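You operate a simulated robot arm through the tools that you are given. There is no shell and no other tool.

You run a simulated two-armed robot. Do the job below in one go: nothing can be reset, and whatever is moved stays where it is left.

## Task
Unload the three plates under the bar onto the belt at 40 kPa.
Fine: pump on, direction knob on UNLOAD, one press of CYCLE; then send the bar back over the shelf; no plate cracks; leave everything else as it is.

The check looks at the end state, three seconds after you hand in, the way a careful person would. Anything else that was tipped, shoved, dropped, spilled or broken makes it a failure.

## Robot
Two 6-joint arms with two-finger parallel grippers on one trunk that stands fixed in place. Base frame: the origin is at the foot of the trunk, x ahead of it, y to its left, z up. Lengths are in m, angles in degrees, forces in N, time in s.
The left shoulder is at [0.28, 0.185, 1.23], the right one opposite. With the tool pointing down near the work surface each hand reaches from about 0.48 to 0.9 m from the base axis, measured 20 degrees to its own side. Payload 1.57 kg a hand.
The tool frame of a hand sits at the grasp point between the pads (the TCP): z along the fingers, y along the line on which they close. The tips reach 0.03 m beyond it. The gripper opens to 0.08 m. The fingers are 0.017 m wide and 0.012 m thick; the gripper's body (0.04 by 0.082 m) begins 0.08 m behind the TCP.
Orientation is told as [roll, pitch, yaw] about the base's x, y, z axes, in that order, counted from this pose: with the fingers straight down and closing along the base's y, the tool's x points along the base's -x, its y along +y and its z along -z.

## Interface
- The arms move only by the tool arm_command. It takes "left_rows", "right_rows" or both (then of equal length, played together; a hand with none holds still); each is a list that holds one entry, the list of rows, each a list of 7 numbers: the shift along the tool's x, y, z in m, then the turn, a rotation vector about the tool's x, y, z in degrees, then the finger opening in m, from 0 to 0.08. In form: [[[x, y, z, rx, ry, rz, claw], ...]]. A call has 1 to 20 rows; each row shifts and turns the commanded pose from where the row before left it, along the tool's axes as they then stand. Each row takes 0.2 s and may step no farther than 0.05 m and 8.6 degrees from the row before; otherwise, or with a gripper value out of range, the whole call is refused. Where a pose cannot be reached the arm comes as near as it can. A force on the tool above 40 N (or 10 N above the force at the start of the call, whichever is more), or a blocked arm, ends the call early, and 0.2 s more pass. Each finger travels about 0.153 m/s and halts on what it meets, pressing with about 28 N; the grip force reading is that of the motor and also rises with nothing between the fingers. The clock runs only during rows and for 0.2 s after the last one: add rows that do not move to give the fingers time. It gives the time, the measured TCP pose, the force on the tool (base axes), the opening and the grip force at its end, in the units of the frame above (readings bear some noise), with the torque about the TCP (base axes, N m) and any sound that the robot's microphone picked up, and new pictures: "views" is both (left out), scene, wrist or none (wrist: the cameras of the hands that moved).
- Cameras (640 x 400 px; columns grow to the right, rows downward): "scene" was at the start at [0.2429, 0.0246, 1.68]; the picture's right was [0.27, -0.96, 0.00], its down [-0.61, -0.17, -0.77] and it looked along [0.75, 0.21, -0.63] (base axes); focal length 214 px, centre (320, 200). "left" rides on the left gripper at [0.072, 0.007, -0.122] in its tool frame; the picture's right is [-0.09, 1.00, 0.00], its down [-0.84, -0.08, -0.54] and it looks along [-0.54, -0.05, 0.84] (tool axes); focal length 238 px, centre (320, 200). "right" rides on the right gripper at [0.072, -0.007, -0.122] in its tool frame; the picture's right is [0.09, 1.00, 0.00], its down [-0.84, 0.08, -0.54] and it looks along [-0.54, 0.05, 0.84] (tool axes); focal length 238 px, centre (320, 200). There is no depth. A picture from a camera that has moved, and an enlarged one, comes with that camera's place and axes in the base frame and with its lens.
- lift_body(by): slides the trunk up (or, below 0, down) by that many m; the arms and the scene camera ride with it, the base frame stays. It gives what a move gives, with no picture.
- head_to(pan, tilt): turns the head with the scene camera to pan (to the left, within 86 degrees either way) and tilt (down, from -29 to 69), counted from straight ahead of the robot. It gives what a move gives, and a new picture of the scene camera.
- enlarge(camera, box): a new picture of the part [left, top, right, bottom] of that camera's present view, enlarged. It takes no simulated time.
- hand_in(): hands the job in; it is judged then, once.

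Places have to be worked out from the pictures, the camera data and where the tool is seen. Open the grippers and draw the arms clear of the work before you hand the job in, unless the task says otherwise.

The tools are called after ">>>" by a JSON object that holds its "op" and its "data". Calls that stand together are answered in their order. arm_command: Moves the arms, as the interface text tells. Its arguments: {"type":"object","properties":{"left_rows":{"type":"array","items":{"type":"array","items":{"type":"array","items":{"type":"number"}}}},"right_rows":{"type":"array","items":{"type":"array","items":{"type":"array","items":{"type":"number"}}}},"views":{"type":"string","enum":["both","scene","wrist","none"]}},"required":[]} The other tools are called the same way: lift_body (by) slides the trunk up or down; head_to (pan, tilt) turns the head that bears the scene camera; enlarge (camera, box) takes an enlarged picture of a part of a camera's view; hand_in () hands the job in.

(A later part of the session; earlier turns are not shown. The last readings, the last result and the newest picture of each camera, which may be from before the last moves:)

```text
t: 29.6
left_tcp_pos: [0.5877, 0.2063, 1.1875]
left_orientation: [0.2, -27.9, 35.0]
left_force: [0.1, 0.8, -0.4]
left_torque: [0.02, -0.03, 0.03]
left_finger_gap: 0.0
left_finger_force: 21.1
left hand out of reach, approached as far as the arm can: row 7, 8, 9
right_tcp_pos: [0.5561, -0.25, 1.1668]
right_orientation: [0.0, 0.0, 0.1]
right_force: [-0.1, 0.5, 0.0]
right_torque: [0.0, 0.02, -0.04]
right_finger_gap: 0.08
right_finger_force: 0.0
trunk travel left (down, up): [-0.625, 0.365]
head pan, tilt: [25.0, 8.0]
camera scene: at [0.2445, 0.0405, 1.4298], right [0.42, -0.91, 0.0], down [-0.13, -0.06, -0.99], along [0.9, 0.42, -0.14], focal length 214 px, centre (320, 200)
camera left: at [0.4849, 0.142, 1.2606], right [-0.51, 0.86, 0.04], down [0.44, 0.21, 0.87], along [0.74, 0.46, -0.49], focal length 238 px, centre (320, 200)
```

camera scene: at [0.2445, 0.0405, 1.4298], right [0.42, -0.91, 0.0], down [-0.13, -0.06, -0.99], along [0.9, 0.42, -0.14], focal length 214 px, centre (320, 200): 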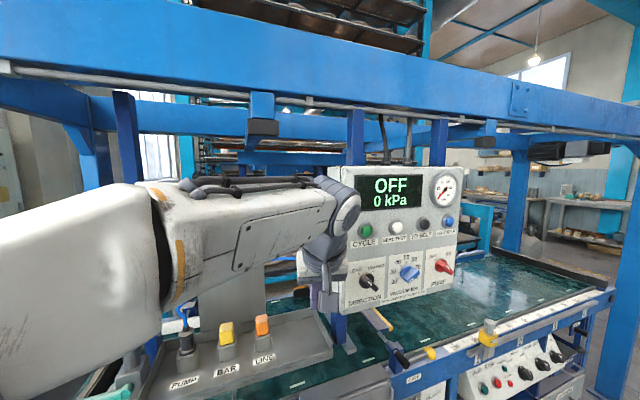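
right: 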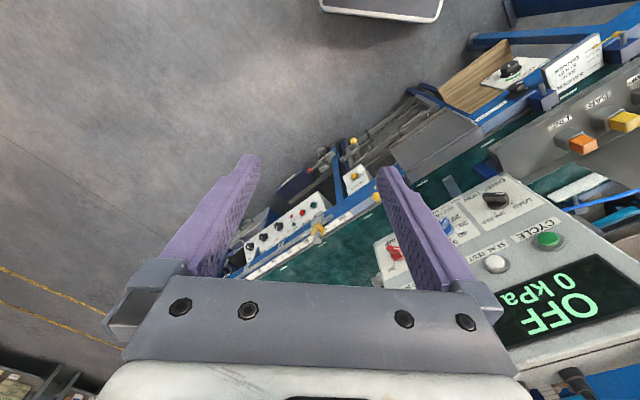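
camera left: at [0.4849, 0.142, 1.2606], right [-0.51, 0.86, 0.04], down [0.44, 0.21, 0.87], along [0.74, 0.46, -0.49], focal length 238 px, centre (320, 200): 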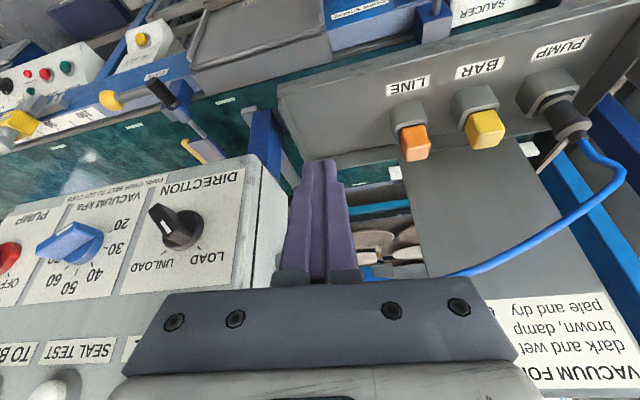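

The hand cannot pitch further here. I turn it back upright, raise the trunk and then lower only the left hand, so the head camera can look over the left arm at the bar.

>>> {"op": "arm_command", "data": {"left_rows": [[[0, 0, 0, 0, 7, 0, 0.0], [0, 0, 0, 0, 7, 0, 0.0], [0, 0, 0, 0, 7, 0, 0.0], [0, 0, 0, 0, 7, 0, 0.0], [0, 0, 0, 0, 0, 7, 0.0], [0, 0, 0, 0, 0, 7, 0.0], [0, 0, 0, 0, 0, 7, 0.0], [0, 0, 0, 0, 0, 7, 0.0], [0, 0, 0, 0, 0, 7, 0.0]]], "views": "none"}}

>>> {"op": "lift_body", "data": {"by": 0.3}}

>>> {"op": "arm_command", "data": {"left_rows": [[[0, 0, 0.05, 0, 0, 0, 0.0], [0, 0, 0.05, 0, 0, 0, 0.0], [0, 0, 0.05, 0, 0, 0, 0.0], [0, 0, 0.05, 0, 0, 0, 0.0], [0, 0, 0.05, 0, 0, 0, 0.0], [0, 0, 0.05, 0, 0, 0, 0.0], [0, 0, 0.05, 0, 0, 0, 0.0], [0, 0, 0.05, 0, 0, 0, 0.0]]], "views": "none"}}

>>> {"op": "head_to", "data": {"pan": 33, "tilt": 28}}

```text
t: 31.6
left_tcp_pos: [0.5873, 0.2065, 1.1859]
left_orientation: [0.0, 0.2, -0.2]
left_force: [0.0, 0.6, -0.1]
left_torque: [0.02, 0.02, 0.02]
left_finger_gap: 0.0
left_finger_force: 21.8
right_tcp_pos: [0.5546, -0.2498, 1.1682]
right_orientation: [-0.1, 0.0, 0.1]
right_force: [-0.1, 0.2, -0.2]
right_torque: [0.02, 0.03, 0.02]
right_finger_gap: 0.0799
right_finger_force: 0.0
trunk travel left (down, up): [-0.625, 0.365]
head pan, tilt: [25.0, 8.0]
```

```text
t: 34.6
left_tcp_pos: [0.5881, 0.2062, 1.4864]
left_orientation: [0.1, 0.1, 0.0]
left_force: [0.0, -0.3, 0.5]
left_torque: [-0.01, 0.0, 0.01]
left_finger_gap: 0.0
left_finger_force: 21.4
right_tcp_pos: [0.5555, -0.2485, 1.468]
right_orientation: [0.0, 0.0, -0.1]
right_force: [0.2, -0.5, 0.5]
right_torque: [0.02, 0.0, -0.02]
right_finger_gap: 0.0798
right_finger_force: 0.1
trunk travel left (down, up): [-0.925, 0.065]
head pan, tilt: [25.0, 8.0]
```

```text
t: 36.4
left_tcp_pos: [0.5873, 0.2089, 1.0866]
left_orientation: [0.1, 0.1, 0.1]
left_force: [0.2, 0.1, 0.1]
left_torque: [-0.01, 0.01, 0.02]
left_finger_gap: 0.0
left_finger_force: 21.3
right_tcp_pos: [0.556, -0.2496, 1.4673]
right_orientation: [0.1, 0.1, -0.1]
right_force: [0.8, 0.1, 0.3]
right_torque: [0.0, 0.02, -0.02]
right_finger_gap: 0.0803
right_finger_force: 0.1
trunk travel left (down, up): [-0.925, 0.065]
head pan, tilt: [25.0, 8.0]
```

```text
t: 37.2
left_tcp_pos: [0.5879, 0.2092, 1.0889]
left_orientation: [0.2, 0.1, 0.0]
left_force: [-1.0, 0.0, 0.4]
left_torque: [0.0, 0.02, -0.02]
left_finger_gap: 0.0
left_finger_force: 21.4
right_tcp_pos: [0.5558, -0.2497, 1.4696]
right_orientation: [-0.1, 0.1, 0.0]
right_force: [0.2, 1.0, 0.3]
right_torque: [0.04, -0.02, 0.02]
right_finger_gap: 0.0798
right_finger_force: 0.1
trunk travel left (down, up): [-0.925, 0.065]
head pan, tilt: [33.0, 28.0]
camera scene: at [0.2372, 0.051, 1.6975], right [0.54, -0.84, 0.0], down [-0.39, -0.26, -0.88], along [0.74, 0.48, -0.47], focal length 214 px, centre (320, 200)
```

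scene: 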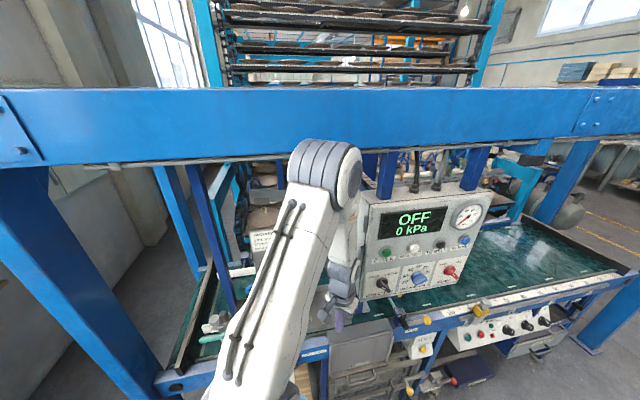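

The left elbow now blocks the plates. I swing the left hand to the right, in front of the panel's lower part but well off it, to move the elbow out of the line.

>>> {"op": "arm_command", "data": {"left_rows": [[[0.02, -0.04, 0, 0, 0, 0, 0.0], [0.02, -0.04, 0, 0, 0, 0, 0.0], [0.0, -0.045, 0, 0, 0, 0, 0.0], [0.0, -0.045, 0, 0, 0, 0, 0.0]]], "views": "scene"}}

>>> {"op": "enlarge", "data": {"camera": "scene", "box": [230, 150, 370, 270]}}

```text
t: 38.2
left_tcp_pos: [0.5472, 0.0378, 1.0866]
left_orientation: [0.1, 0.3, 0.0]
left_force: [-0.2, 0.4, 0.3]
left_torque: [-0.03, 0.0, 0.0]
left_finger_gap: 0.0
left_finger_force: 21.4
right_tcp_pos: [0.5555, -0.2493, 1.4682]
right_orientation: [0.1, -0.1, 0.0]
right_force: [-0.2, 0.0, -0.5]
right_torque: [-0.01, -0.01, -0.02]
right_finger_gap: 0.0801
right_finger_force: 0.1
trunk travel left (down, up): [-0.925, 0.065]
head pan, tilt: [33.0, 28.0]
camera scene: at [0.2372, 0.0509, 1.6974], right [0.54, -0.84, 0.0], down [-0.39, -0.26, -0.88], along [0.74, 0.48, -0.47], focal length 214 px, centre (320, 200)
```

scene: 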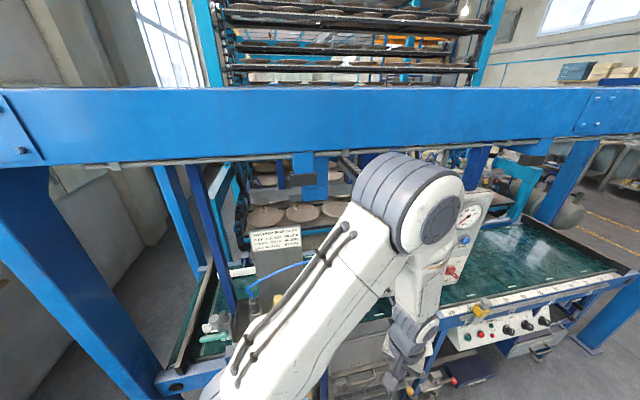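

```text
3.33 times, centred on (300, 210) of scene
camera zoom: at [0.2372, 0.0509, 1.6974], right [0.54, -0.84, 0.0], down [-0.39, -0.26, -0.88], along [0.74, 0.48, -0.47], focal length 715 px, centre (387, 167)
```

zoom: 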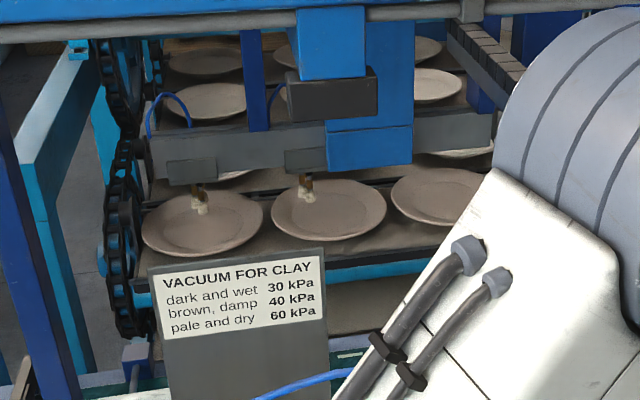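

Now the bar is visible with two cup heads; I enlarge strongly to look for the third.

>>> {"op": "enlarge", "data": {"camera": "scene", "box": [260, 165, 345, 225]}}

>>> {"op": "enlarge", "data": {"camera": "scene", "box": [300, 160, 345, 205]}}

>>> {"op": "enlarge", "data": {"camera": "scene", "box": [240, 175, 310, 230]}}

```text
6.67 times, centred on (302, 195) of scene
camera zoom: at [0.2372, 0.0509, 1.6974], right [0.54, -0.84, 0.0], down [-0.39, -0.26, -0.88], along [0.74, 0.48, -0.47], focal length 1430 px, centre (437, 233)
```

zoom: 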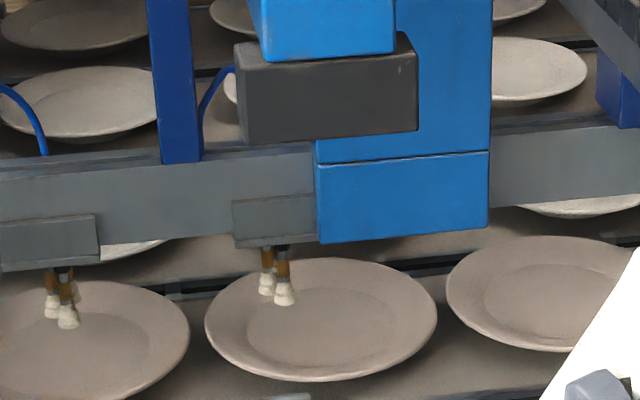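

```text
8.89 times, centred on (322, 182) of scene
camera zoom: at [0.2372, 0.0509, 1.6974], right [0.54, -0.84, 0.0], down [-0.39, -0.26, -0.88], along [0.74, 0.48, -0.47], focal length 1906 px, centre (298, 356)
```

zoom: 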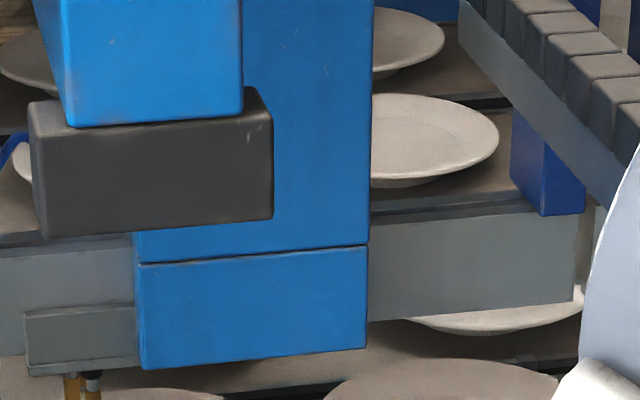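

```text
7.27 times, centred on (275, 202) of scene
camera zoom: at [0.2372, 0.0509, 1.6974], right [0.54, -0.84, 0.0], down [-0.39, -0.26, -0.88], along [0.74, 0.48, -0.47], focal length 1560 px, centre (647, 182)
```

zoom: 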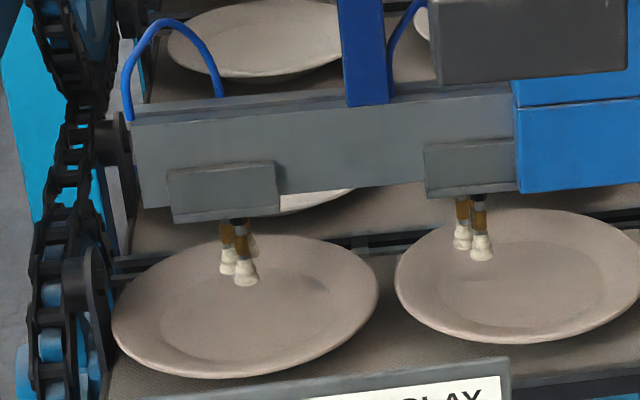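

Only two cup heads are visible on the bar, none over the third plate, and the panel note says cups are to be set with the bar parked over the belt. I first return the left arm to its high start place to free the space before the panel.

>>> {"op": "arm_command", "data": {"left_rows": [[[0.0, 0.045, 0, 0, 0, 0, 0.0], [0.0, 0.045, 0, 0, 0, 0, 0.0], [-0.01, 0.045, 0, 0, 0, 0, 0.0], [-0.01, 0.035, 0, 0, 0, 0, 0.0], [0, 0, -0.05, 0, 0, 0, 0.0], [0, 0, -0.05, 0, 0, 0, 0.0], [0, 0, -0.05, 0, 0, 0, 0.0], [0, 0, -0.05, 0, 0, 0, 0.0], [0, 0, -0.05, 0, 0, 0, 0.0], [0, 0, -0.05, 0, 0, 0, 0.0], [0, 0, -0.05, 0, 0, 0, 0.0], [0, 0, -0.04, 0, 0, 0, 0.0]]], "views": "none"}}

>>> {"op": "head_to", "data": {"pan": 15, "tilt": 35}}

```text
t: 40.8
left_tcp_pos: [0.5672, 0.2063, 1.4769]
left_orientation: [0.1, 0.1, -0.1]
left_force: [-0.1, 1.0, 0.4]
left_torque: [0.01, 0.01, 0.01]
left_finger_gap: 0.0
left_finger_force: 21.4
right_tcp_pos: [0.5565, -0.249, 1.4669]
right_orientation: [0.0, 0.0, 0.0]
right_force: [0.7, -0.5, -0.3]
right_torque: [0.0, -0.03, 0.0]
right_finger_gap: 0.0801
right_finger_force: 0.2
trunk travel left (down, up): [-0.925, 0.065]
head pan, tilt: [33.0, 28.0]
```

```text
t: 41.6
left_tcp_pos: [0.5655, 0.2076, 1.4756]
left_orientation: [0.1, 0.1, -0.1]
left_force: [0.6, 0.0, -0.3]
left_torque: [0.0, 0.01, 0.0]
left_finger_gap: 0.0004
left_finger_force: 21.5
right_tcp_pos: [0.5556, -0.2496, 1.4675]
right_orientation: [-0.1, 0.0, 0.0]
right_force: [0.2, 0.3, 0.8]
right_torque: [-0.02, 0.04, 0.0]
right_finger_gap: 0.0801
right_finger_force: 0.0
trunk travel left (down, up): [-0.925, 0.065]
head pan, tilt: [15.0, 35.0]
camera scene: at [0.2457, 0.0242, 1.6865], right [0.26, -0.97, 0.0], down [-0.55, -0.15, -0.82], along [0.79, 0.21, -0.57], focal length 214 px, centre (320, 200)
```

scene: 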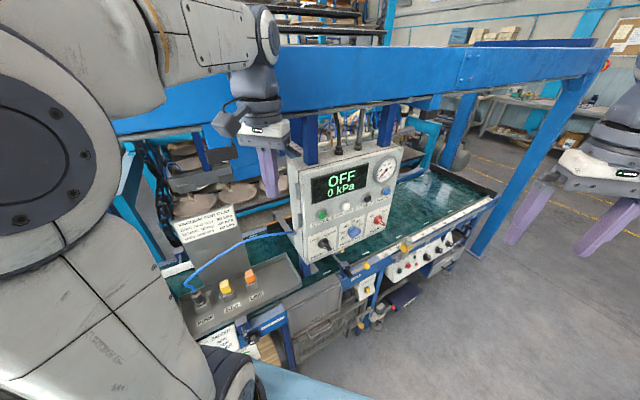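

The left arm is out of the way. Now I bring the right hand in front of the panel: translate, yaw 45°, then pitch the fingers to point at the panel.

>>> {"op": "arm_command", "data": {"right_rows": [[[-0.014, 0.0232, 0.03625, 0, 0, 0, 0.08], [-0.014, 0.0232, 0.03625, 0, 0, 0, 0.08], [-0.014, 0.0232, 0.03625, 0, 0, 0, 0.08], [-0.014, 0.0232, 0.03625, 0, 0, 0, 0.08], [-0.014, 0.0232, 0.03625, 0, 0, 0, 0.08], [-0.014, 0.0232, 0.03625, 0, 0, 0, 0.08], [0, 0, 0, 0, 0, -7.5, 0.08], [0, 0, 0, 0, 0, -7.5, 0.08], [0, 0, 0, 0, 0, -7.5, 0.08], [0, 0, 0, 0, 0, -7.5, 0.08], [0, 0, 0, 0, 0, -7.5, 0.08], [0, 0, 0, 0, 0, -7.5, 0.08]]], "views": "scene"}}

```text
t: 44.2
left_tcp_pos: [0.5669, 0.2069, 1.4752]
left_orientation: [0.1, 0.1, -0.1]
left_force: [-0.2, 0.6, 0.1]
left_torque: [-0.02, -0.02, 0.0]
left_finger_gap: 0.0
left_finger_force: 21.2
right_tcp_pos: [0.6389, -0.1101, 1.2497]
right_orientation: [0.0, -0.1, 45.0]
right_force: [-0.3, 0.3, 0.3]
right_torque: [0.0, 0.02, 0.05]
right_finger_gap: 0.0801
right_finger_force: 0.0
trunk travel left (down, up): [-0.925, 0.065]
head pan, tilt: [15.0, 35.0]
camera scene: at [0.2457, 0.0241, 1.6864], right [0.26, -0.97, 0.0], down [-0.55, -0.15, -0.82], along [0.79, 0.21, -0.57], focal length 214 px, centre (320, 200)
```

scene: 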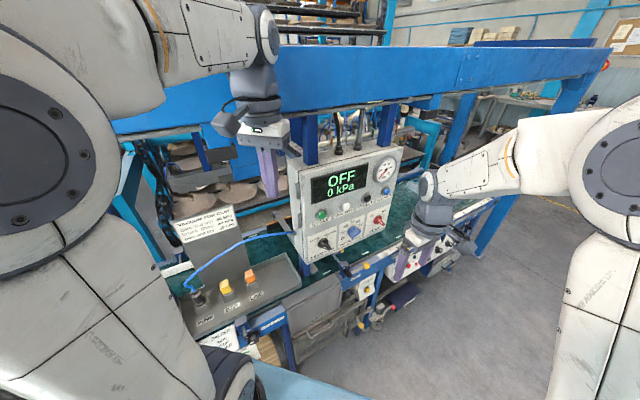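

The right hand is yawed 45° and clear of the panel. Now I pitch the fingers forward to horizontal about the TCP.

>>> {"op": "arm_command", "data": {"right_rows": [[[0, 0, 0, 0, -7.5, 0, 0.08], [0, 0, 0, 0, -7.5, 0, 0.08], [0, 0, 0, 0, -7.5, 0, 0.08], [0, 0, 0, 0, -7.5, 0, 0.08], [0, 0, 0, 0, -7.5, 0, 0.08], [0, 0, 0, 0, -7.5, 0, 0.08], [0, 0, 0, 0, -7.5, 0, 0.08], [0, 0, 0, 0, -7.5, 0, 0.08], [0, 0, 0, 0, -7.5, 0, 0.08], [0, 0, 0, 0, -7.5, 0, 0.08], [0, 0, 0, 0, -7.5, 0, 0.08], [0, 0, 0, 0, -7.5, 0, 0.08]]], "views": "both"}}

```text
t: 46.8
left_tcp_pos: [0.569, 0.2062, 1.4753]
left_orientation: [0.3, 0.2, 0.0]
left_force: [-0.5, 0.2, 0.4]
left_torque: [0.01, 0.0, 0.01]
left_finger_gap: 0.0
left_finger_force: 21.2
right_tcp_pos: [0.6823, -0.1277, 1.3173]
right_orientation: [86.8, -89.8, -41.7]
right_force: [-1.2, -0.3, 0.1]
right_torque: [0.01, -0.03, 0.03]
right_finger_gap: 0.0799
right_finger_force: 0.0
right hand out of reach, approached as far as the arm can: row 8, 9, 10, 11, 12
trunk travel left (down, up): [-0.925, 0.065]
head pan, tilt: [15.0, 35.0]
camera scene: at [0.2464, 0.0238, 1.6863], right [0.26, -0.97, 0.0], down [-0.55, -0.15, -0.82], along [0.79, 0.21, -0.57], focal length 214 px, centre (320, 200)
camera right: at [0.5995, -0.2187, 1.2464], right [-0.71, 0.7, -0.09], down [-0.44, -0.33, 0.84], along [0.56, 0.63, 0.54], focal length 238 px, centre (320, 200)
```

scene: 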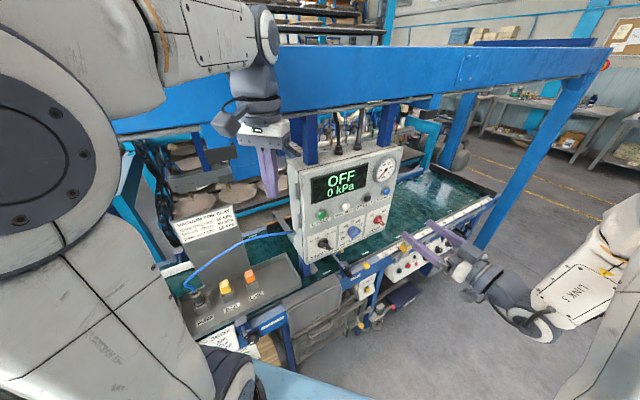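
right: 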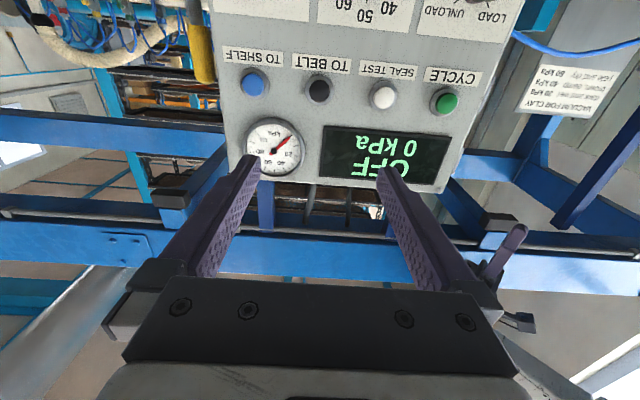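

The right hand now points squarely at the panel, but the arm is too folded at this height. I lower the trunk by 0.2 m so the right arm has more room, and raise the left hand to stay away.

>>> {"op": "lift_body", "data": {"by": -0.2}}

>>> {"op": "arm_command", "data": {"left_rows": [[[0, 0, -0.04, 0, 0, 0, 0.0], [0, 0, -0.04, 0, 0, 0, 0.0], [0, 0, -0.04, 0, 0, 0, 0.0]]], "views": "scene"}}

```text
t: 49.0
left_tcp_pos: [0.5673, 0.2061, 1.2762]
left_orientation: [0.2, 0.1, 0.0]
left_force: [0.1, -0.1, 0.5]
left_torque: [0.0, -0.01, 0.01]
left_finger_gap: 0.0
left_finger_force: 21.3
right_tcp_pos: [0.6806, -0.128, 1.1188]
right_orientation: [53.7, -89.8, -8.6]
right_force: [0.8, 0.7, 0.1]
right_torque: [0.03, 0.02, 0.02]
right_finger_gap: 0.0801
right_finger_force: 0.1
trunk travel left (down, up): [-0.725, 0.265]
head pan, tilt: [15.0, 35.0]
```

```text
t: 49.8
left_tcp_pos: [0.5655, 0.2057, 1.3898]
left_orientation: [0.1, -0.1, 0.0]
left_force: [-0.4, 0.9, -0.5]
left_torque: [0.01, 0.03, 0.0]
left_finger_gap: 0.0
left_finger_force: 21.6
left hand out of reach, approached as far as the arm can: row 3
right_tcp_pos: [0.6806, -0.1288, 1.1178]
right_orientation: [53.8, -89.8, -8.7]
right_force: [0.1, 0.1, -0.4]
right_torque: [-0.03, 0.01, 0.0]
right_finger_gap: 0.08
right_finger_force: 0.2
trunk travel left (down, up): [-0.725, 0.265]
head pan, tilt: [15.0, 35.0]
camera scene: at [0.2455, 0.0241, 1.4864], right [0.26, -0.97, 0.0], down [-0.55, -0.15, -0.82], along [0.79, 0.21, -0.57], focal length 214 px, centre (320, 200)
```

scene: 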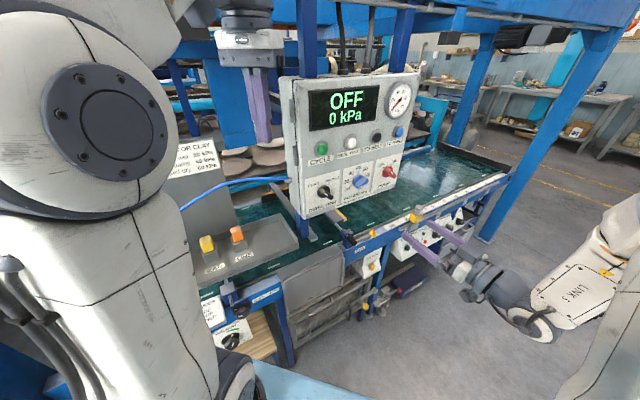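

The left hand is at z=1.39, clear. I now bring the right hand in front of the PUMP knob (u≈0.642, z≈1.173), standing off, and roll it -45° to match the blade's OFF direction.

>>> {"op": "arm_command", "data": {"right_rows": [[[-0.0183, -0.0233, 0.03, 0, 0, 0, 0.06], [-0.0183, -0.0233, 0.03, 0, 0, 0, 0.06], [-0.0183, -0.0233, 0.03, 0, 0, 0, 0.06], [0, 0, 0, 0, 0, -7.5, 0.06], [0, 0, 0, 0, 0, -7.5, 0.06], [0, 0, 0, 0, 0, -7.5, 0.06], [0, 0, 0, 0, 0, -7.5, 0.06], [0, 0, 0, 0, 0, -7.5, 0.06], [0, 0, 0, 0, 0, -7.5, 0.06], [0, 0, 0, 0, 0, 0, 0.06]]], "views": "both"}}

```text
t: 52.0
left_tcp_pos: [0.5662, 0.2045, 1.3893]
left_orientation: [0.2, 0.0, 0.0]
left_force: [-0.5, 0.7, 0.5]
left_torque: [-0.01, 0.02, 0.03]
left_finger_gap: 0.0
left_finger_force: 21.4
right_tcp_pos: [0.8468, -0.1509, 1.2727]
right_orientation: [-88.9, -45.6, 134.6]
right_force: [0.0, -1.0, -0.3]
right_torque: [0.0, -0.02, -0.02]
right_finger_gap: 0.06
right_finger_force: 0.0
right hand out of reach, approached as far as the arm can: row 6, 7, 8, 9
trunk travel left (down, up): [-0.725, 0.265]
head pan, tilt: [15.0, 35.0]
camera scene: at [0.2457, 0.0241, 1.4864], right [0.26, -0.97, 0.0], down [-0.55, -0.15, -0.82], along [0.79, 0.21, -0.57], focal length 214 px, centre (320, 200)
camera right: at [0.8006, -0.276, 1.2278], right [-0.47, 0.45, -0.76], down [-0.83, 0.07, 0.55], along [0.3, 0.89, 0.34], focal length 238 px, centre (320, 200)
```

scene: 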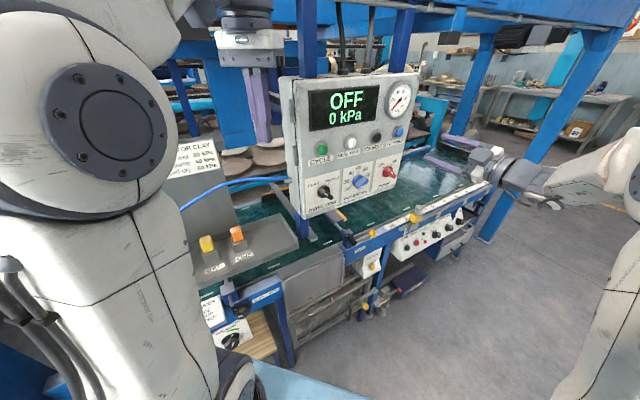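
right: 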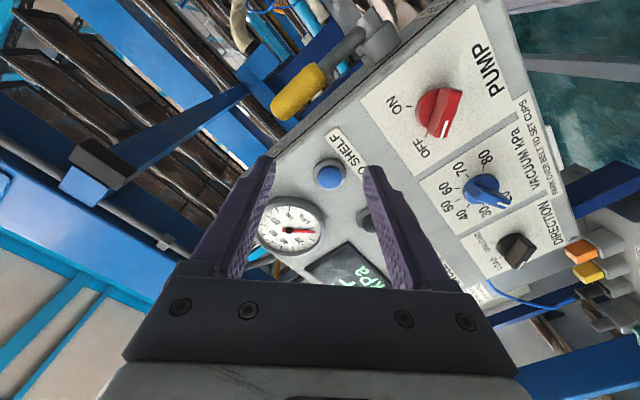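

Rolling to -45° pushed the hand off its place, so that roll is not reachable here. I roll back to 0° and test the other roll direction in front of the PUMP knob.

>>> {"op": "arm_command", "data": {"right_rows": [[[0, 0, 0, 0, 0, 7.5, 0.06], [0, 0, 0, 0, 0, 7.5, 0.06], [0, 0, 0, 0, 0, 7.5, 0.06], [0, 0, 0, 0, 0, 7.5, 0.06], [0, 0, 0, 0, 0, 7.5, 0.06], [0, 0, 0, 0, 0, 7.5, 0.06], [0, 0, 0, 0, 0, 0, 0.06]]], "views": "none"}}

>>> {"op": "arm_command", "data": {"right_rows": [[[0.033, 0.021, 0, 0, 0, 0, 0.06], [0.033, 0.021, 0, 0, 0, 0, 0.06], [0.033, 0.021, 0, 0, 0, 0, 0.06]]], "views": "both"}}

```text
t: 53.6
left_tcp_pos: [0.5669, 0.2055, 1.3885]
left_orientation: [0.2, 0.1, 0.0]
left_force: [-0.4, 0.3, 0.0]
left_torque: [-0.04, -0.03, -0.01]
left_finger_gap: 0.0001
left_finger_force: 21.3
right_tcp_pos: [0.8484, -0.1499, 1.2727]
right_orientation: [63.7, -89.6, -18.6]
right_force: [0.6, 0.5, 0.5]
right_torque: [-0.01, -0.05, 0.02]
right_finger_gap: 0.0597
right_finger_force: 0.0
trunk travel left (down, up): [-0.725, 0.265]
head pan, tilt: [15.0, 35.0]
```

```text
t: 54.4
left_tcp_pos: [0.5671, 0.2061, 1.3887]
left_orientation: [0.3, 0.0, 0.0]
left_force: [0.3, 0.4, -0.4]
left_torque: [0.02, -0.03, -0.01]
left_finger_gap: 0.0
left_finger_force: 21.0
right_tcp_pos: [0.8032, -0.1051, 1.1727]
right_orientation: [43.5, -89.8, 1.3]
right_force: [-0.7, -0.2, 0.3]
right_torque: [0.01, 0.01, 0.01]
right_finger_gap: 0.0598
right_finger_force: 0.1
trunk travel left (down, up): [-0.725, 0.265]
head pan, tilt: [15.0, 35.0]
camera scene: at [0.2457, 0.0241, 1.4865], right [0.26, -0.97, 0.0], down [-0.55, -0.15, -0.82], along [0.79, 0.21, -0.57], focal length 214 px, centre (320, 200)
camera right: at [0.7209, -0.196, 1.1024], right [-0.71, 0.7, -0.09], down [-0.43, -0.33, 0.84], along [0.56, 0.63, 0.54], focal length 238 px, centre (320, 200)
```

scene: 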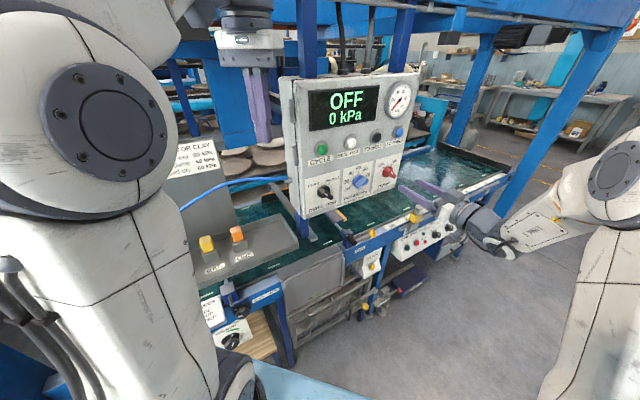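
right: 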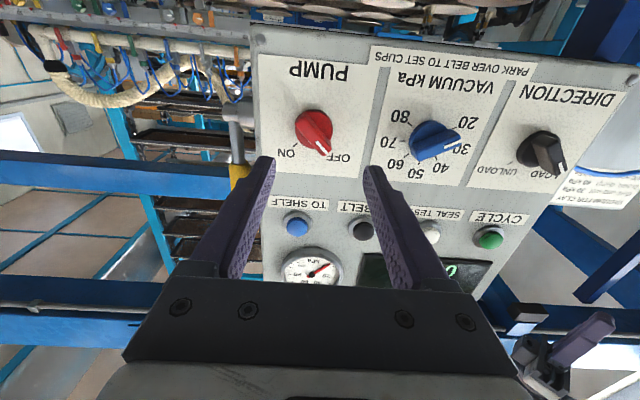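

Now the right hand is squarely before the PUMP knob with a good view. I enlarge the knobs to read their pointers and place them precisely.

>>> {"op": "enlarge", "data": {"camera": "right", "box": [260, 60, 380, 180]}}

>>> {"op": "enlarge", "data": {"camera": "right", "box": [370, 60, 490, 180]}}

>>> {"op": "enlarge", "data": {"camera": "right", "box": [480, 80, 620, 200]}}

```text
3.33 times, centred on (320, 120) of right
camera zoom: at [0.7209, -0.196, 1.1024], right [-0.71, 0.7, -0.09], down [-0.43, -0.33, 0.84], along [0.56, 0.63, 0.54], focal length 794 px, centre (320, 467)
```

zoom: 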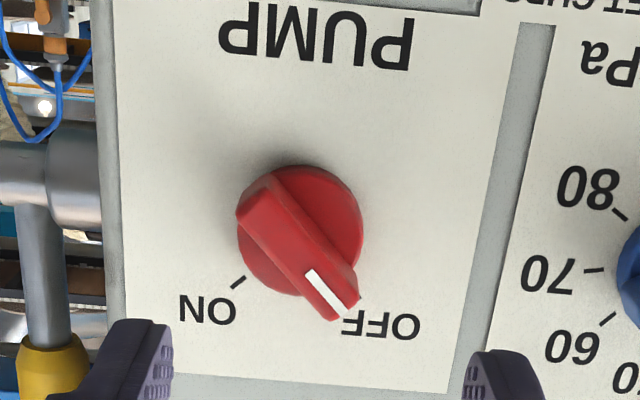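

```text
3.33 times, centred on (430, 120) of right
camera zoom: at [0.7209, -0.196, 1.1024], right [-0.71, 0.7, -0.09], down [-0.43, -0.33, 0.84], along [0.56, 0.63, 0.54], focal length 794 px, centre (-47, 467)
```

zoom: 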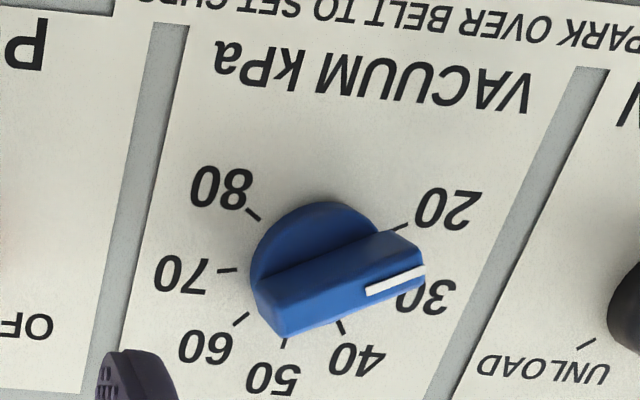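

```text
3.33 times, centred on (550, 140) of right
camera zoom: at [0.7209, -0.196, 1.1024], right [-0.71, 0.7, -0.09], down [-0.43, -0.33, 0.84], along [0.56, 0.63, 0.54], focal length 794 px, centre (-447, 400)
```

zoom: 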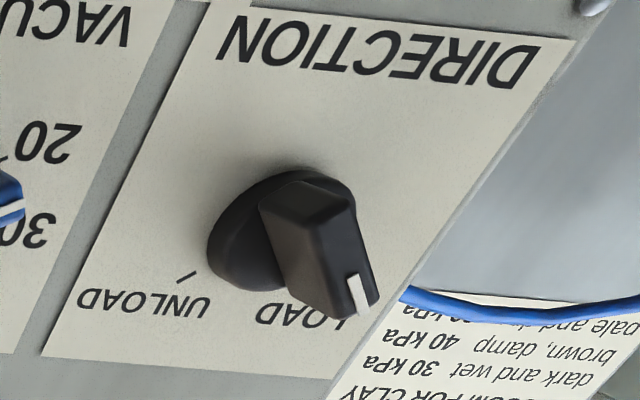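

The pointers are confirmed: PUMP OFF, VACUUM 20, DIRECTION LOAD. PUMP knob centre is about u=0.647, z=1.176. I test whether a positive roll of 45° is reachable here.

>>> {"op": "arm_command", "data": {"right_rows": [[[0, 0, 0, 0, 0, 7.5, 0.06], [0, 0, 0, 0, 0, 7.5, 0.06], [0, 0, 0, 0, 0, 7.5, 0.06], [0, 0, 0, 0, 0, 7.5, 0.06], [0, 0, 0, 0, 0, 7.5, 0.06], [0, 0, 0, 0, 0, 7.5, 0.06], [0, 0, 0, 0, 0, 0, 0.06]]], "views": "both"}}

```text
t: 56.0
left_tcp_pos: [0.5658, 0.2048, 1.3894]
left_orientation: [0.1, 0.0, 0.0]
left_force: [0.0, -0.7, 0.3]
left_torque: [0.0, 0.01, -0.02]
left_finger_gap: 0.0002
left_finger_force: 21.7
right_tcp_pos: [0.8023, -0.1052, 1.173]
right_orientation: [89.8, -44.7, -44.8]
right_force: [0.0, -0.5, 0.5]
right_torque: [0.02, 0.03, 0.03]
right_finger_gap: 0.0599
right_finger_force: 0.0
trunk travel left (down, up): [-0.725, 0.265]
head pan, tilt: [15.0, 35.0]
camera scene: at [0.2457, 0.0241, 1.4864], right [0.26, -0.97, 0.0], down [-0.55, -0.15, -0.82], along [0.79, 0.21, -0.57], focal length 214 px, centre (320, 200)
camera right: at [0.6831, -0.1583, 1.1187], right [-0.54, 0.54, 0.64], down [0.0, -0.76, 0.65], along [0.84, 0.35, 0.41], focal length 238 px, centre (320, 200)
```

scene: 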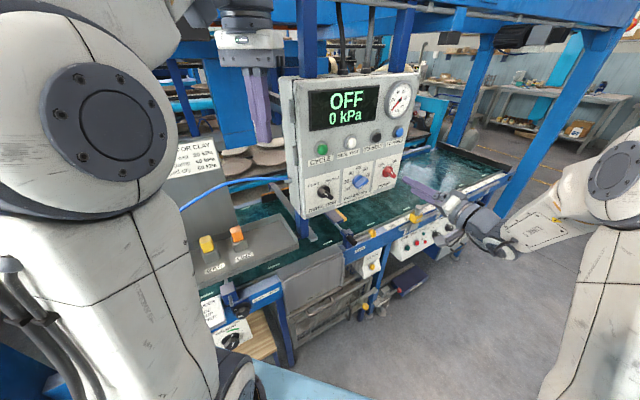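
right: 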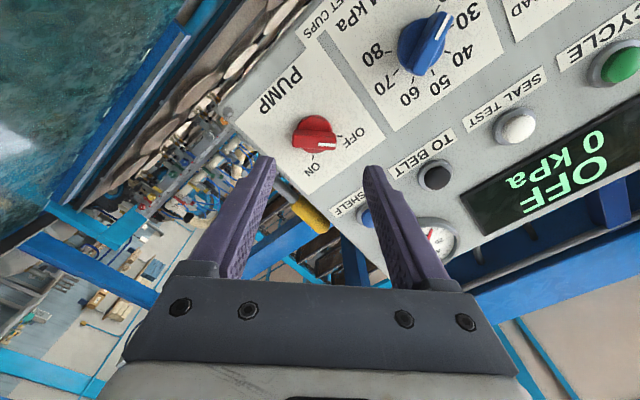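

A +45° roll works exactly. I test further positive roll, which the vacuum knob would need (60° to 140°).

>>> {"op": "arm_command", "data": {"right_rows": [[[0, 0, 0, 0, 0, 8, 0.06], [0, 0, 0, 0, 0, 8, 0.06], [0, 0, 0, 0, 0, 8, 0.06], [0, 0, 0, 0, 0, 8, 0.06], [0, 0, 0, 0, 0, 8, 0.06], [0, 0, 0, 0, 0, 8, 0.06], [0, 0, 0, 0, 0, 8, 0.06], [0, 0, 0, 0, 0, 8, 0.06], [0, 0, 0, 0, 0, 8, 0.06], [0, 0, 0, 0, 0, 8, 0.06], [0, 0, 0, 0, 0, 8, 0.06], [0, 0, 0, 0, 0, 7, 0.06]]], "views": "both"}}

```text
t: 58.6
left_tcp_pos: [0.5659, 0.2063, 1.3895]
left_orientation: [0.2, 0.0, 0.0]
left_force: [0.3, 0.4, -0.1]
left_torque: [0.02, -0.02, -0.03]
left_finger_gap: 0.0
left_finger_force: 21.0
right_tcp_pos: [0.8013, -0.1054, 1.1726]
right_orientation: [89.7, 50.2, -45.1]
right_force: [-0.3, -0.4, -0.6]
right_torque: [0.01, -0.01, 0.03]
right_finger_gap: 0.0598
right_finger_force: 0.0
trunk travel left (down, up): [-0.725, 0.265]
head pan, tilt: [15.0, 35.0]
camera scene: at [0.2457, 0.0241, 1.4864], right [0.26, -0.97, 0.0], down [-0.55, -0.15, -0.82], along [0.79, 0.21, -0.57], focal length 214 px, centre (320, 200)
camera right: at [0.6799, -0.1552, 1.225], right [0.5, -0.5, 0.71], down [0.04, -0.8, -0.59], along [0.86, 0.32, -0.39], focal length 238 px, centre (320, 200)
```

scene: 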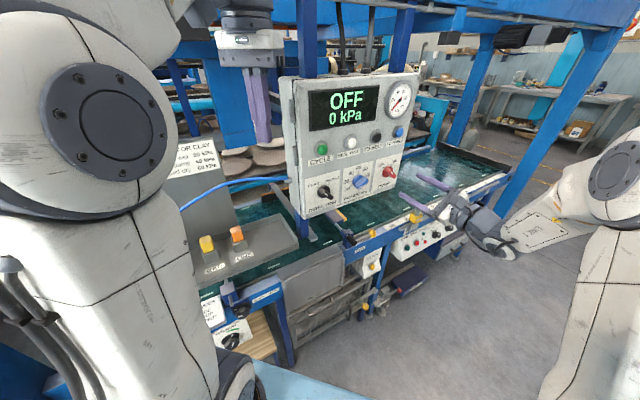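
right: 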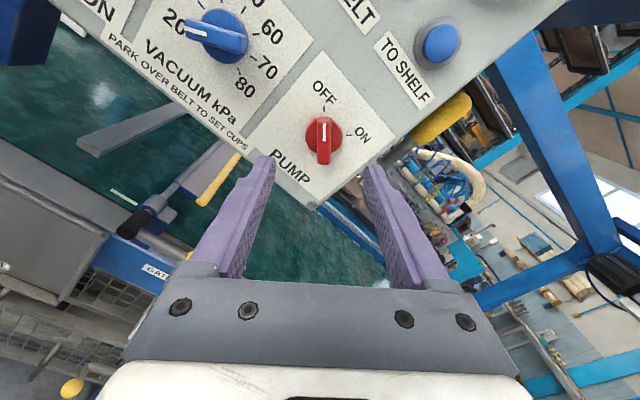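

140° is reachable, and at this roll the PUMP blade lies exactly between the fingers. I test whether I can roll on to 225°, which would turn OFF to ON in one grip.

>>> {"op": "arm_command", "data": {"right_rows": [[[0, 0, 0, 0, 0, 8.5, 0.06], [0, 0, 0, 0, 0, 8.5, 0.06], [0, 0, 0, 0, 0, 8.5, 0.06], [0, 0, 0, 0, 0, 8.5, 0.06], [0, 0, 0, 0, 0, 8.5, 0.06], [0, 0, 0, 0, 0, 8.5, 0.06], [0, 0, 0, 0, 0, 8.5, 0.06], [0, 0, 0, 0, 0, 8.5, 0.06], [0, 0, 0, 0, 0, 8.5, 0.06], [0, 0, 0, 0, 0, 8.5, 0.06]]], "views": "wrist"}}

```text
t: 60.8
left_tcp_pos: [0.5659, 0.2062, 1.3879]
left_orientation: [0.1, 0.0, 0.0]
left_force: [-0.2, 0.9, -0.4]
left_torque: [-0.01, 0.04, 0.01]
left_finger_gap: 0.0001
left_finger_force: 21.5
right_tcp_pos: [0.8028, -0.1056, 1.1741]
right_orientation: [-89.7, 44.7, 135.2]
right_force: [0.0, 0.4, -0.5]
right_torque: [0.0, -0.01, -0.01]
right_finger_gap: 0.0601
right_finger_force: 0.0
trunk travel left (down, up): [-0.725, 0.265]
head pan, tilt: [15.0, 35.0]
camera right: at [0.7493, -0.2251, 1.2301], right [0.54, -0.54, -0.64], down [-0.77, 0.0, -0.64], along [0.35, 0.84, -0.42], focal length 238 px, centre (320, 200)
```

right: 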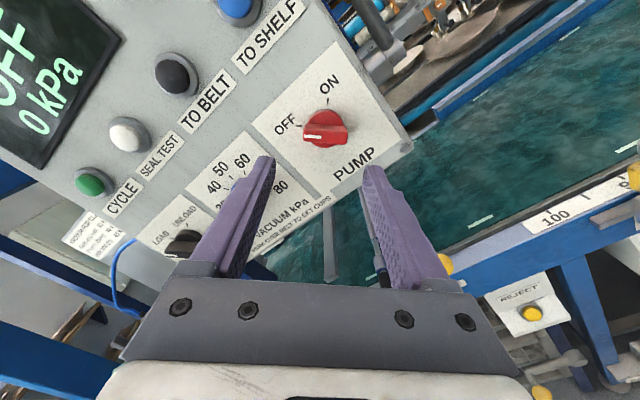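

225° is reachable too, so I can grip at 135° and turn to 225°. I enlarge the PUMP knob here for triangulation, then roll back to 135°.

>>> {"op": "enlarge", "data": {"camera": "right", "box": [270, 60, 400, 190]}}

>>> {"op": "arm_command", "data": {"right_rows": [[[0, 0, 0, 0, 0, -8.5, 0.06], [0, 0, 0, 0, 0, -8.5, 0.06], [0, 0, 0, 0, 0, -8.5, 0.06], [0, 0, 0, 0, 0, -8.5, 0.06], [0, 0, 0, 0, 0, -8.5, 0.06], [0, 0, 0, 0, 0, -8.5, 0.06], [0, 0, 0, 0, 0, -8.5, 0.06], [0, 0, 0, 0, 0, -8.5, 0.06], [0, 0, 0, 0, 0, -8.5, 0.06], [0, 0, 0, 0, 0, -8.5, 0.06], [0, 0, 0, 0, 0, -5, 0.06]]], "views": "wrist"}}

>>> {"op": "enlarge", "data": {"camera": "right", "box": [270, 60, 400, 190]}}

```text
3.08 times, centred on (335, 125) of right
camera zoom: at [0.7493, -0.2251, 1.2301], right [0.54, -0.54, -0.64], down [-0.77, 0.0, -0.64], along [0.35, 0.84, -0.42], focal length 733 px, centre (274, 431)
```

zoom: 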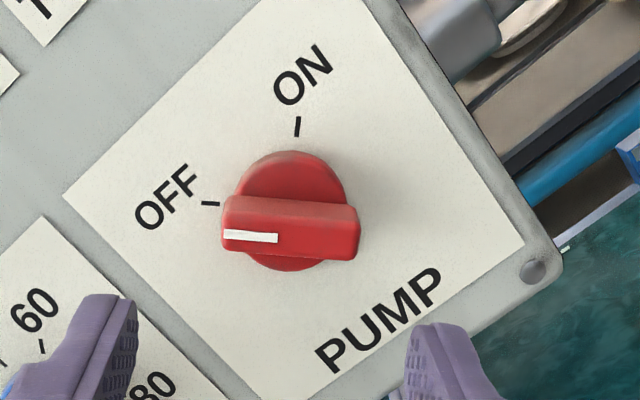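

```text
t: 63.2
left_tcp_pos: [0.5653, 0.2053, 1.3896]
left_orientation: [0.0, 0.0, 0.0]
left_force: [-0.1, -0.2, 0.6]
left_torque: [-0.02, 0.0, -0.01]
left_finger_gap: 0.0
left_finger_force: 20.6
right_tcp_pos: [0.8019, -0.1072, 1.1733]
right_orientation: [89.8, 45.0, -45.0]
right_force: [0.4, 0.0, 0.7]
right_torque: [-0.02, 0.04, 0.02]
right_finger_gap: 0.0601
right_finger_force: 0.1
trunk travel left (down, up): [-0.725, 0.265]
head pan, tilt: [15.0, 35.0]
camera right: at [0.6772, -0.1525, 1.2205], right [0.45, -0.45, 0.77], down [0.07, -0.84, -0.54], along [0.89, 0.3, -0.35], focal length 238 px, centre (320, 200)
```

right: 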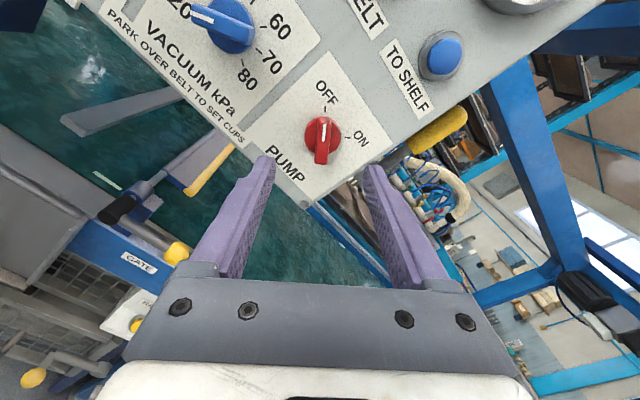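

```text
3.08 times, centred on (335, 125) of right
camera zoom: at [0.6772, -0.1525, 1.2205], right [0.45, -0.45, 0.77], down [0.07, -0.84, -0.54], along [0.89, 0.3, -0.35], focal length 733 px, centre (274, 431)
```

zoom: 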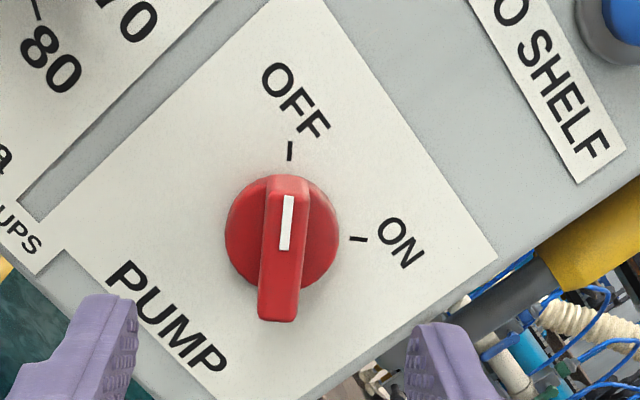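

The two rolls triangulate the PUMP blade: axis at u≈0.646, z≈1.173, blade front at d≈0.586 and panel face at about d≈0.617. I advance so the fingertips straddle the blade without touching the face.

>>> {"op": "arm_command", "data": {"right_rows": [[[-0.0025, 0.0025, 0.02, 0, 0, 0, 0.05], [0, 0, 0.03, 0, 0, 0, 0.05], [0, 0, 0.02, 0, 0, 0, 0.05], [0, 0, 0.01, 0, 0, 0, 0.05]]], "views": "wrist"}}

>>> {"op": "enlarge", "data": {"camera": "right", "box": [230, 60, 410, 220]}}

```text
t: 64.2
left_tcp_pos: [0.5665, 0.2055, 1.3897]
left_orientation: [0.2, 0.0, 0.1]
left_force: [0.1, 0.1, 0.9]
left_torque: [0.02, 0.0, -0.02]
left_finger_gap: 0.0
left_finger_force: 21.1
right_tcp_pos: [0.8616, -0.0508, 1.1729]
right_orientation: [89.8, 45.1, -45.1]
right_force: [0.2, -0.1, 0.7]
right_torque: [0.01, 0.01, 0.02]
right_finger_gap: 0.05
right_finger_force: 0.0
trunk travel left (down, up): [-0.725, 0.265]
head pan, tilt: [15.0, 35.0]
camera right: at [0.7355, -0.0975, 1.2203], right [0.46, -0.45, 0.77], down [0.07, -0.84, -0.54], along [0.89, 0.3, -0.35], focal length 238 px, centre (320, 200)
```

right: 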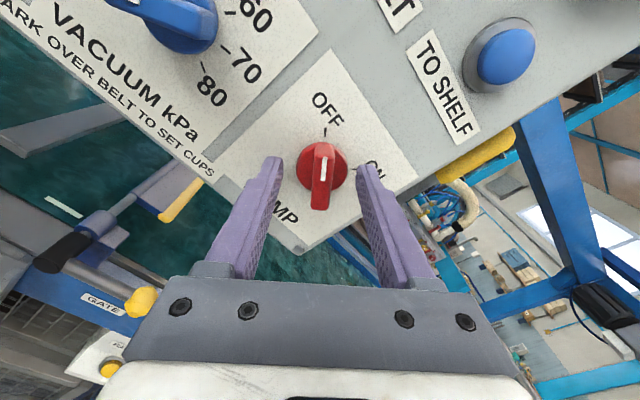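

```text
2.50 times, centred on (320, 140) of right
camera zoom: at [0.7355, -0.0975, 1.2203], right [0.46, -0.45, 0.77], down [0.07, -0.84, -0.54], along [0.89, 0.3, -0.35], focal length 596 px, centre (320, 350)
```

zoom: 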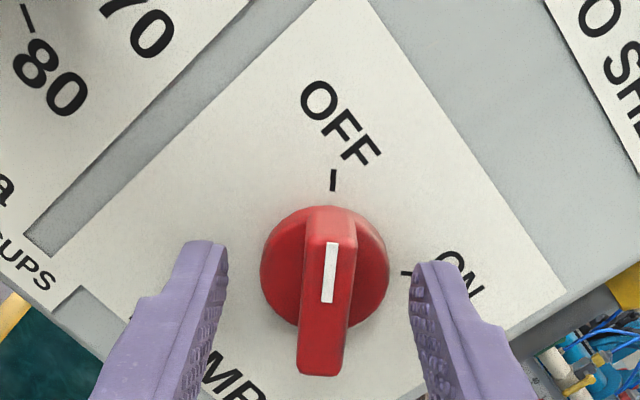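

The fingers straddle the PUMP blade evenly. I close them on it.

>>> {"op": "arm_command", "data": {"right_rows": [[[0, 0, 0, 0, 0, 0, 0.02], [0, 0, 0, 0, 0, 0, 0.0], [0, 0, 0, 0, 0, 0, 0.0]]], "views": "wrist"}}

```text
t: 65.0
left_tcp_pos: [0.5669, 0.2052, 1.3894]
left_orientation: [0.1, 0.0, 0.0]
left_force: [0.7, 0.0, -0.7]
left_torque: [0.0, 0.02, -0.03]
left_finger_gap: 0.0002
left_finger_force: 21.1
right_tcp_pos: [0.8619, -0.051, 1.1741]
right_orientation: [90.0, 45.2, -45.1]
right_force: [10.2, -0.9, 6.3]
right_torque: [-0.1, 0.06, -0.42]
right_finger_gap: 0.0127
right_finger_force: 29.9
trunk travel left (down, up): [-0.725, 0.265]
head pan, tilt: [15.0, 35.0]
camera right: at [0.7361, -0.098, 1.221], right [0.45, -0.45, 0.77], down [0.07, -0.84, -0.54], along [0.89, 0.3, -0.35], focal length 238 px, centre (320, 200)
```

right: 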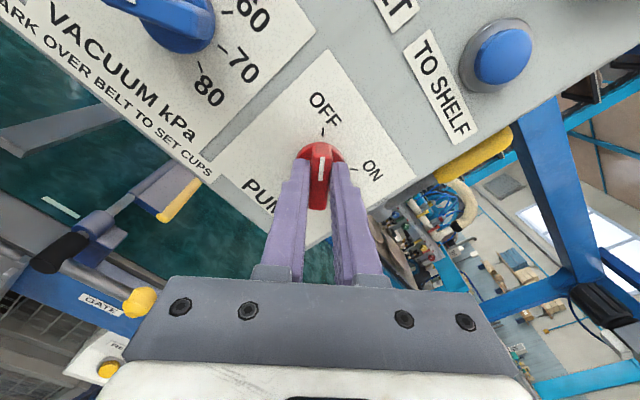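

The blade is gripped (gap 12.7 mm). I turn it clockwise 90° about the tool axis, nudging 1 mm to relieve the side force.

>>> {"op": "arm_command", "data": {"right_rows": [[[0, 0.001, 0, 0, 0, 8.2, 0.0], [0, 0, 0, 0, 0, 8.2, 0.0], [0, 0, 0, 0, 0, 8.2, 0.0], [0, 0, 0, 0, 0, 8.2, 0.0], [0, 0, 0, 0, 0, 8.2, 0.0], [0, 0, 0, 0, 0, 8.2, 0.0], [0, 0, 0, 0, 0, 8.2, 0.0], [0, 0, 0, 0, 0, 8.2, 0.0], [0, 0, 0, 0, 0, 8.2, 0.0], [0, 0, 0, 0, 0, 8.2, 0.0], [0, 0, 0, 0, 0, 8.0, 0.0], [0, 0, 0, 0, 0, 0, 0.0]]], "views": "both"}}

```text
t: 67.6
left_tcp_pos: [0.5663, 0.205, 1.3882]
left_orientation: [0.1, 0.1, 0.0]
left_force: [-0.2, -0.2, -0.4]
left_torque: [-0.01, -0.02, 0.0]
left_finger_gap: 0.0001
left_finger_force: 20.9
right_tcp_pos: [0.8646, -0.054, 1.1742]
right_orientation: [-90.1, 44.6, 134.6]
right_force: [29.0, -12.9, 7.0]
right_torque: [0.0, -0.6, -0.19]
right_finger_gap: 0.0128
right_finger_force: 30.1
trunk travel left (down, up): [-0.725, 0.265]
head pan, tilt: [15.0, 35.0]
camera scene: at [0.2472, 0.0231, 1.4862], right [0.26, -0.97, 0.0], down [-0.56, -0.15, -0.82], along [0.79, 0.21, -0.57], focal length 214 px, centre (320, 200)
camera right: at [0.8101, -0.1729, 1.2296], right [0.54, -0.54, -0.65], down [-0.77, 0.01, -0.64], along [0.35, 0.84, -0.41], focal length 238 px, centre (320, 200)
```

scene: 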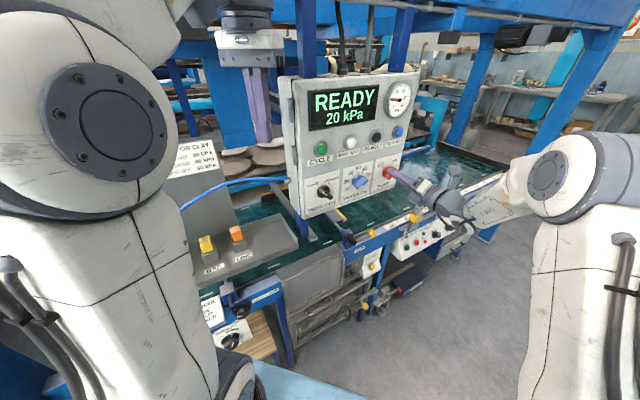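
right: 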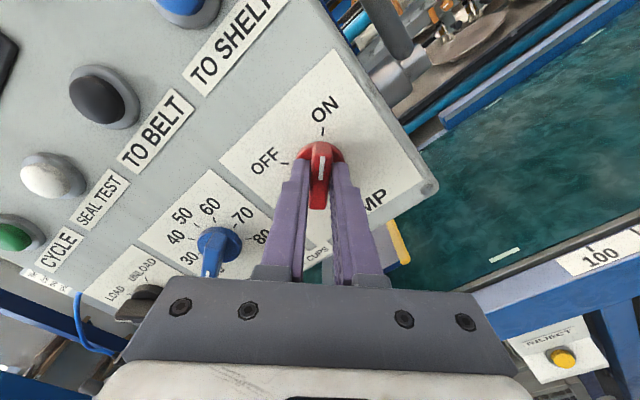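

The display reads READY, 20 kPa, and the PUMP pointer is at ON. I open the fingers and back straight off.

>>> {"op": "arm_command", "data": {"right_rows": [[[0, 0, 0, 0, 0, 0, 0.05], [0, 0, 0, 0, 0, 0, 0.05], [0, 0, -0.03, 0, 0, 0, 0.05], [0, 0, -0.04, 0, 0, 0, 0.05]]], "views": "both"}}

```text
t: 68.6
left_tcp_pos: [0.5656, 0.206, 1.3886]
left_orientation: [0.1, -0.1, 0.0]
left_force: [0.6, 0.5, -0.4]
left_torque: [-0.01, 0.01, -0.04]
left_finger_gap: 0.0
left_finger_force: 21.2
right_tcp_pos: [0.8122, -0.1007, 1.1743]
right_orientation: [-89.8, 44.8, 135.3]
right_force: [0.0, -0.5, -0.5]
right_torque: [0.02, -0.03, -0.02]
right_finger_gap: 0.05
right_finger_force: 0.1
trunk travel left (down, up): [-0.725, 0.265]
head pan, tilt: [15.0, 35.0]
camera scene: at [0.2459, 0.0243, 1.4864], right [0.26, -0.97, 0.0], down [-0.55, -0.15, -0.82], along [0.79, 0.21, -0.57], focal length 214 px, centre (320, 200)
camera right: at [0.7586, -0.2201, 1.2308], right [0.54, -0.54, -0.64], down [-0.77, -0.01, -0.64], along [0.35, 0.84, -0.42], focal length 238 px, centre (320, 200)
```

scene: 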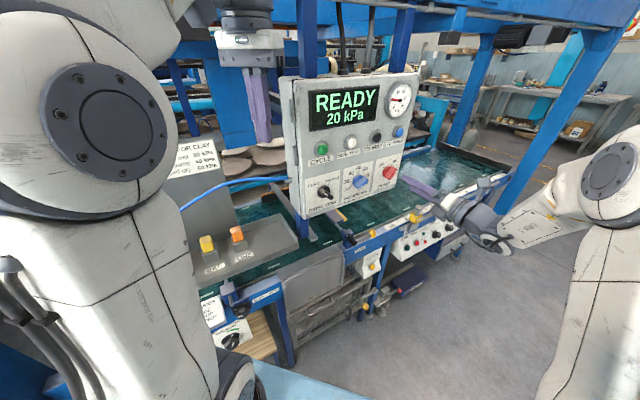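
right: 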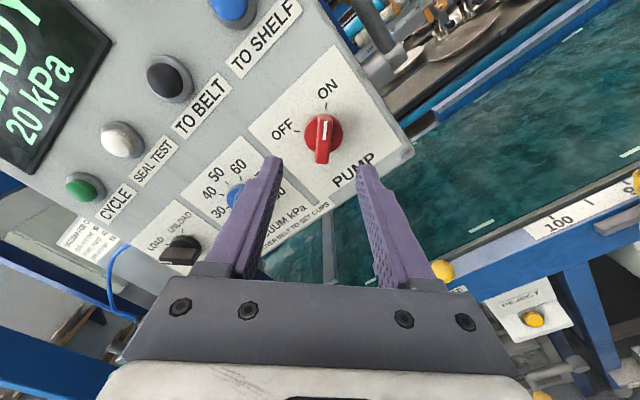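

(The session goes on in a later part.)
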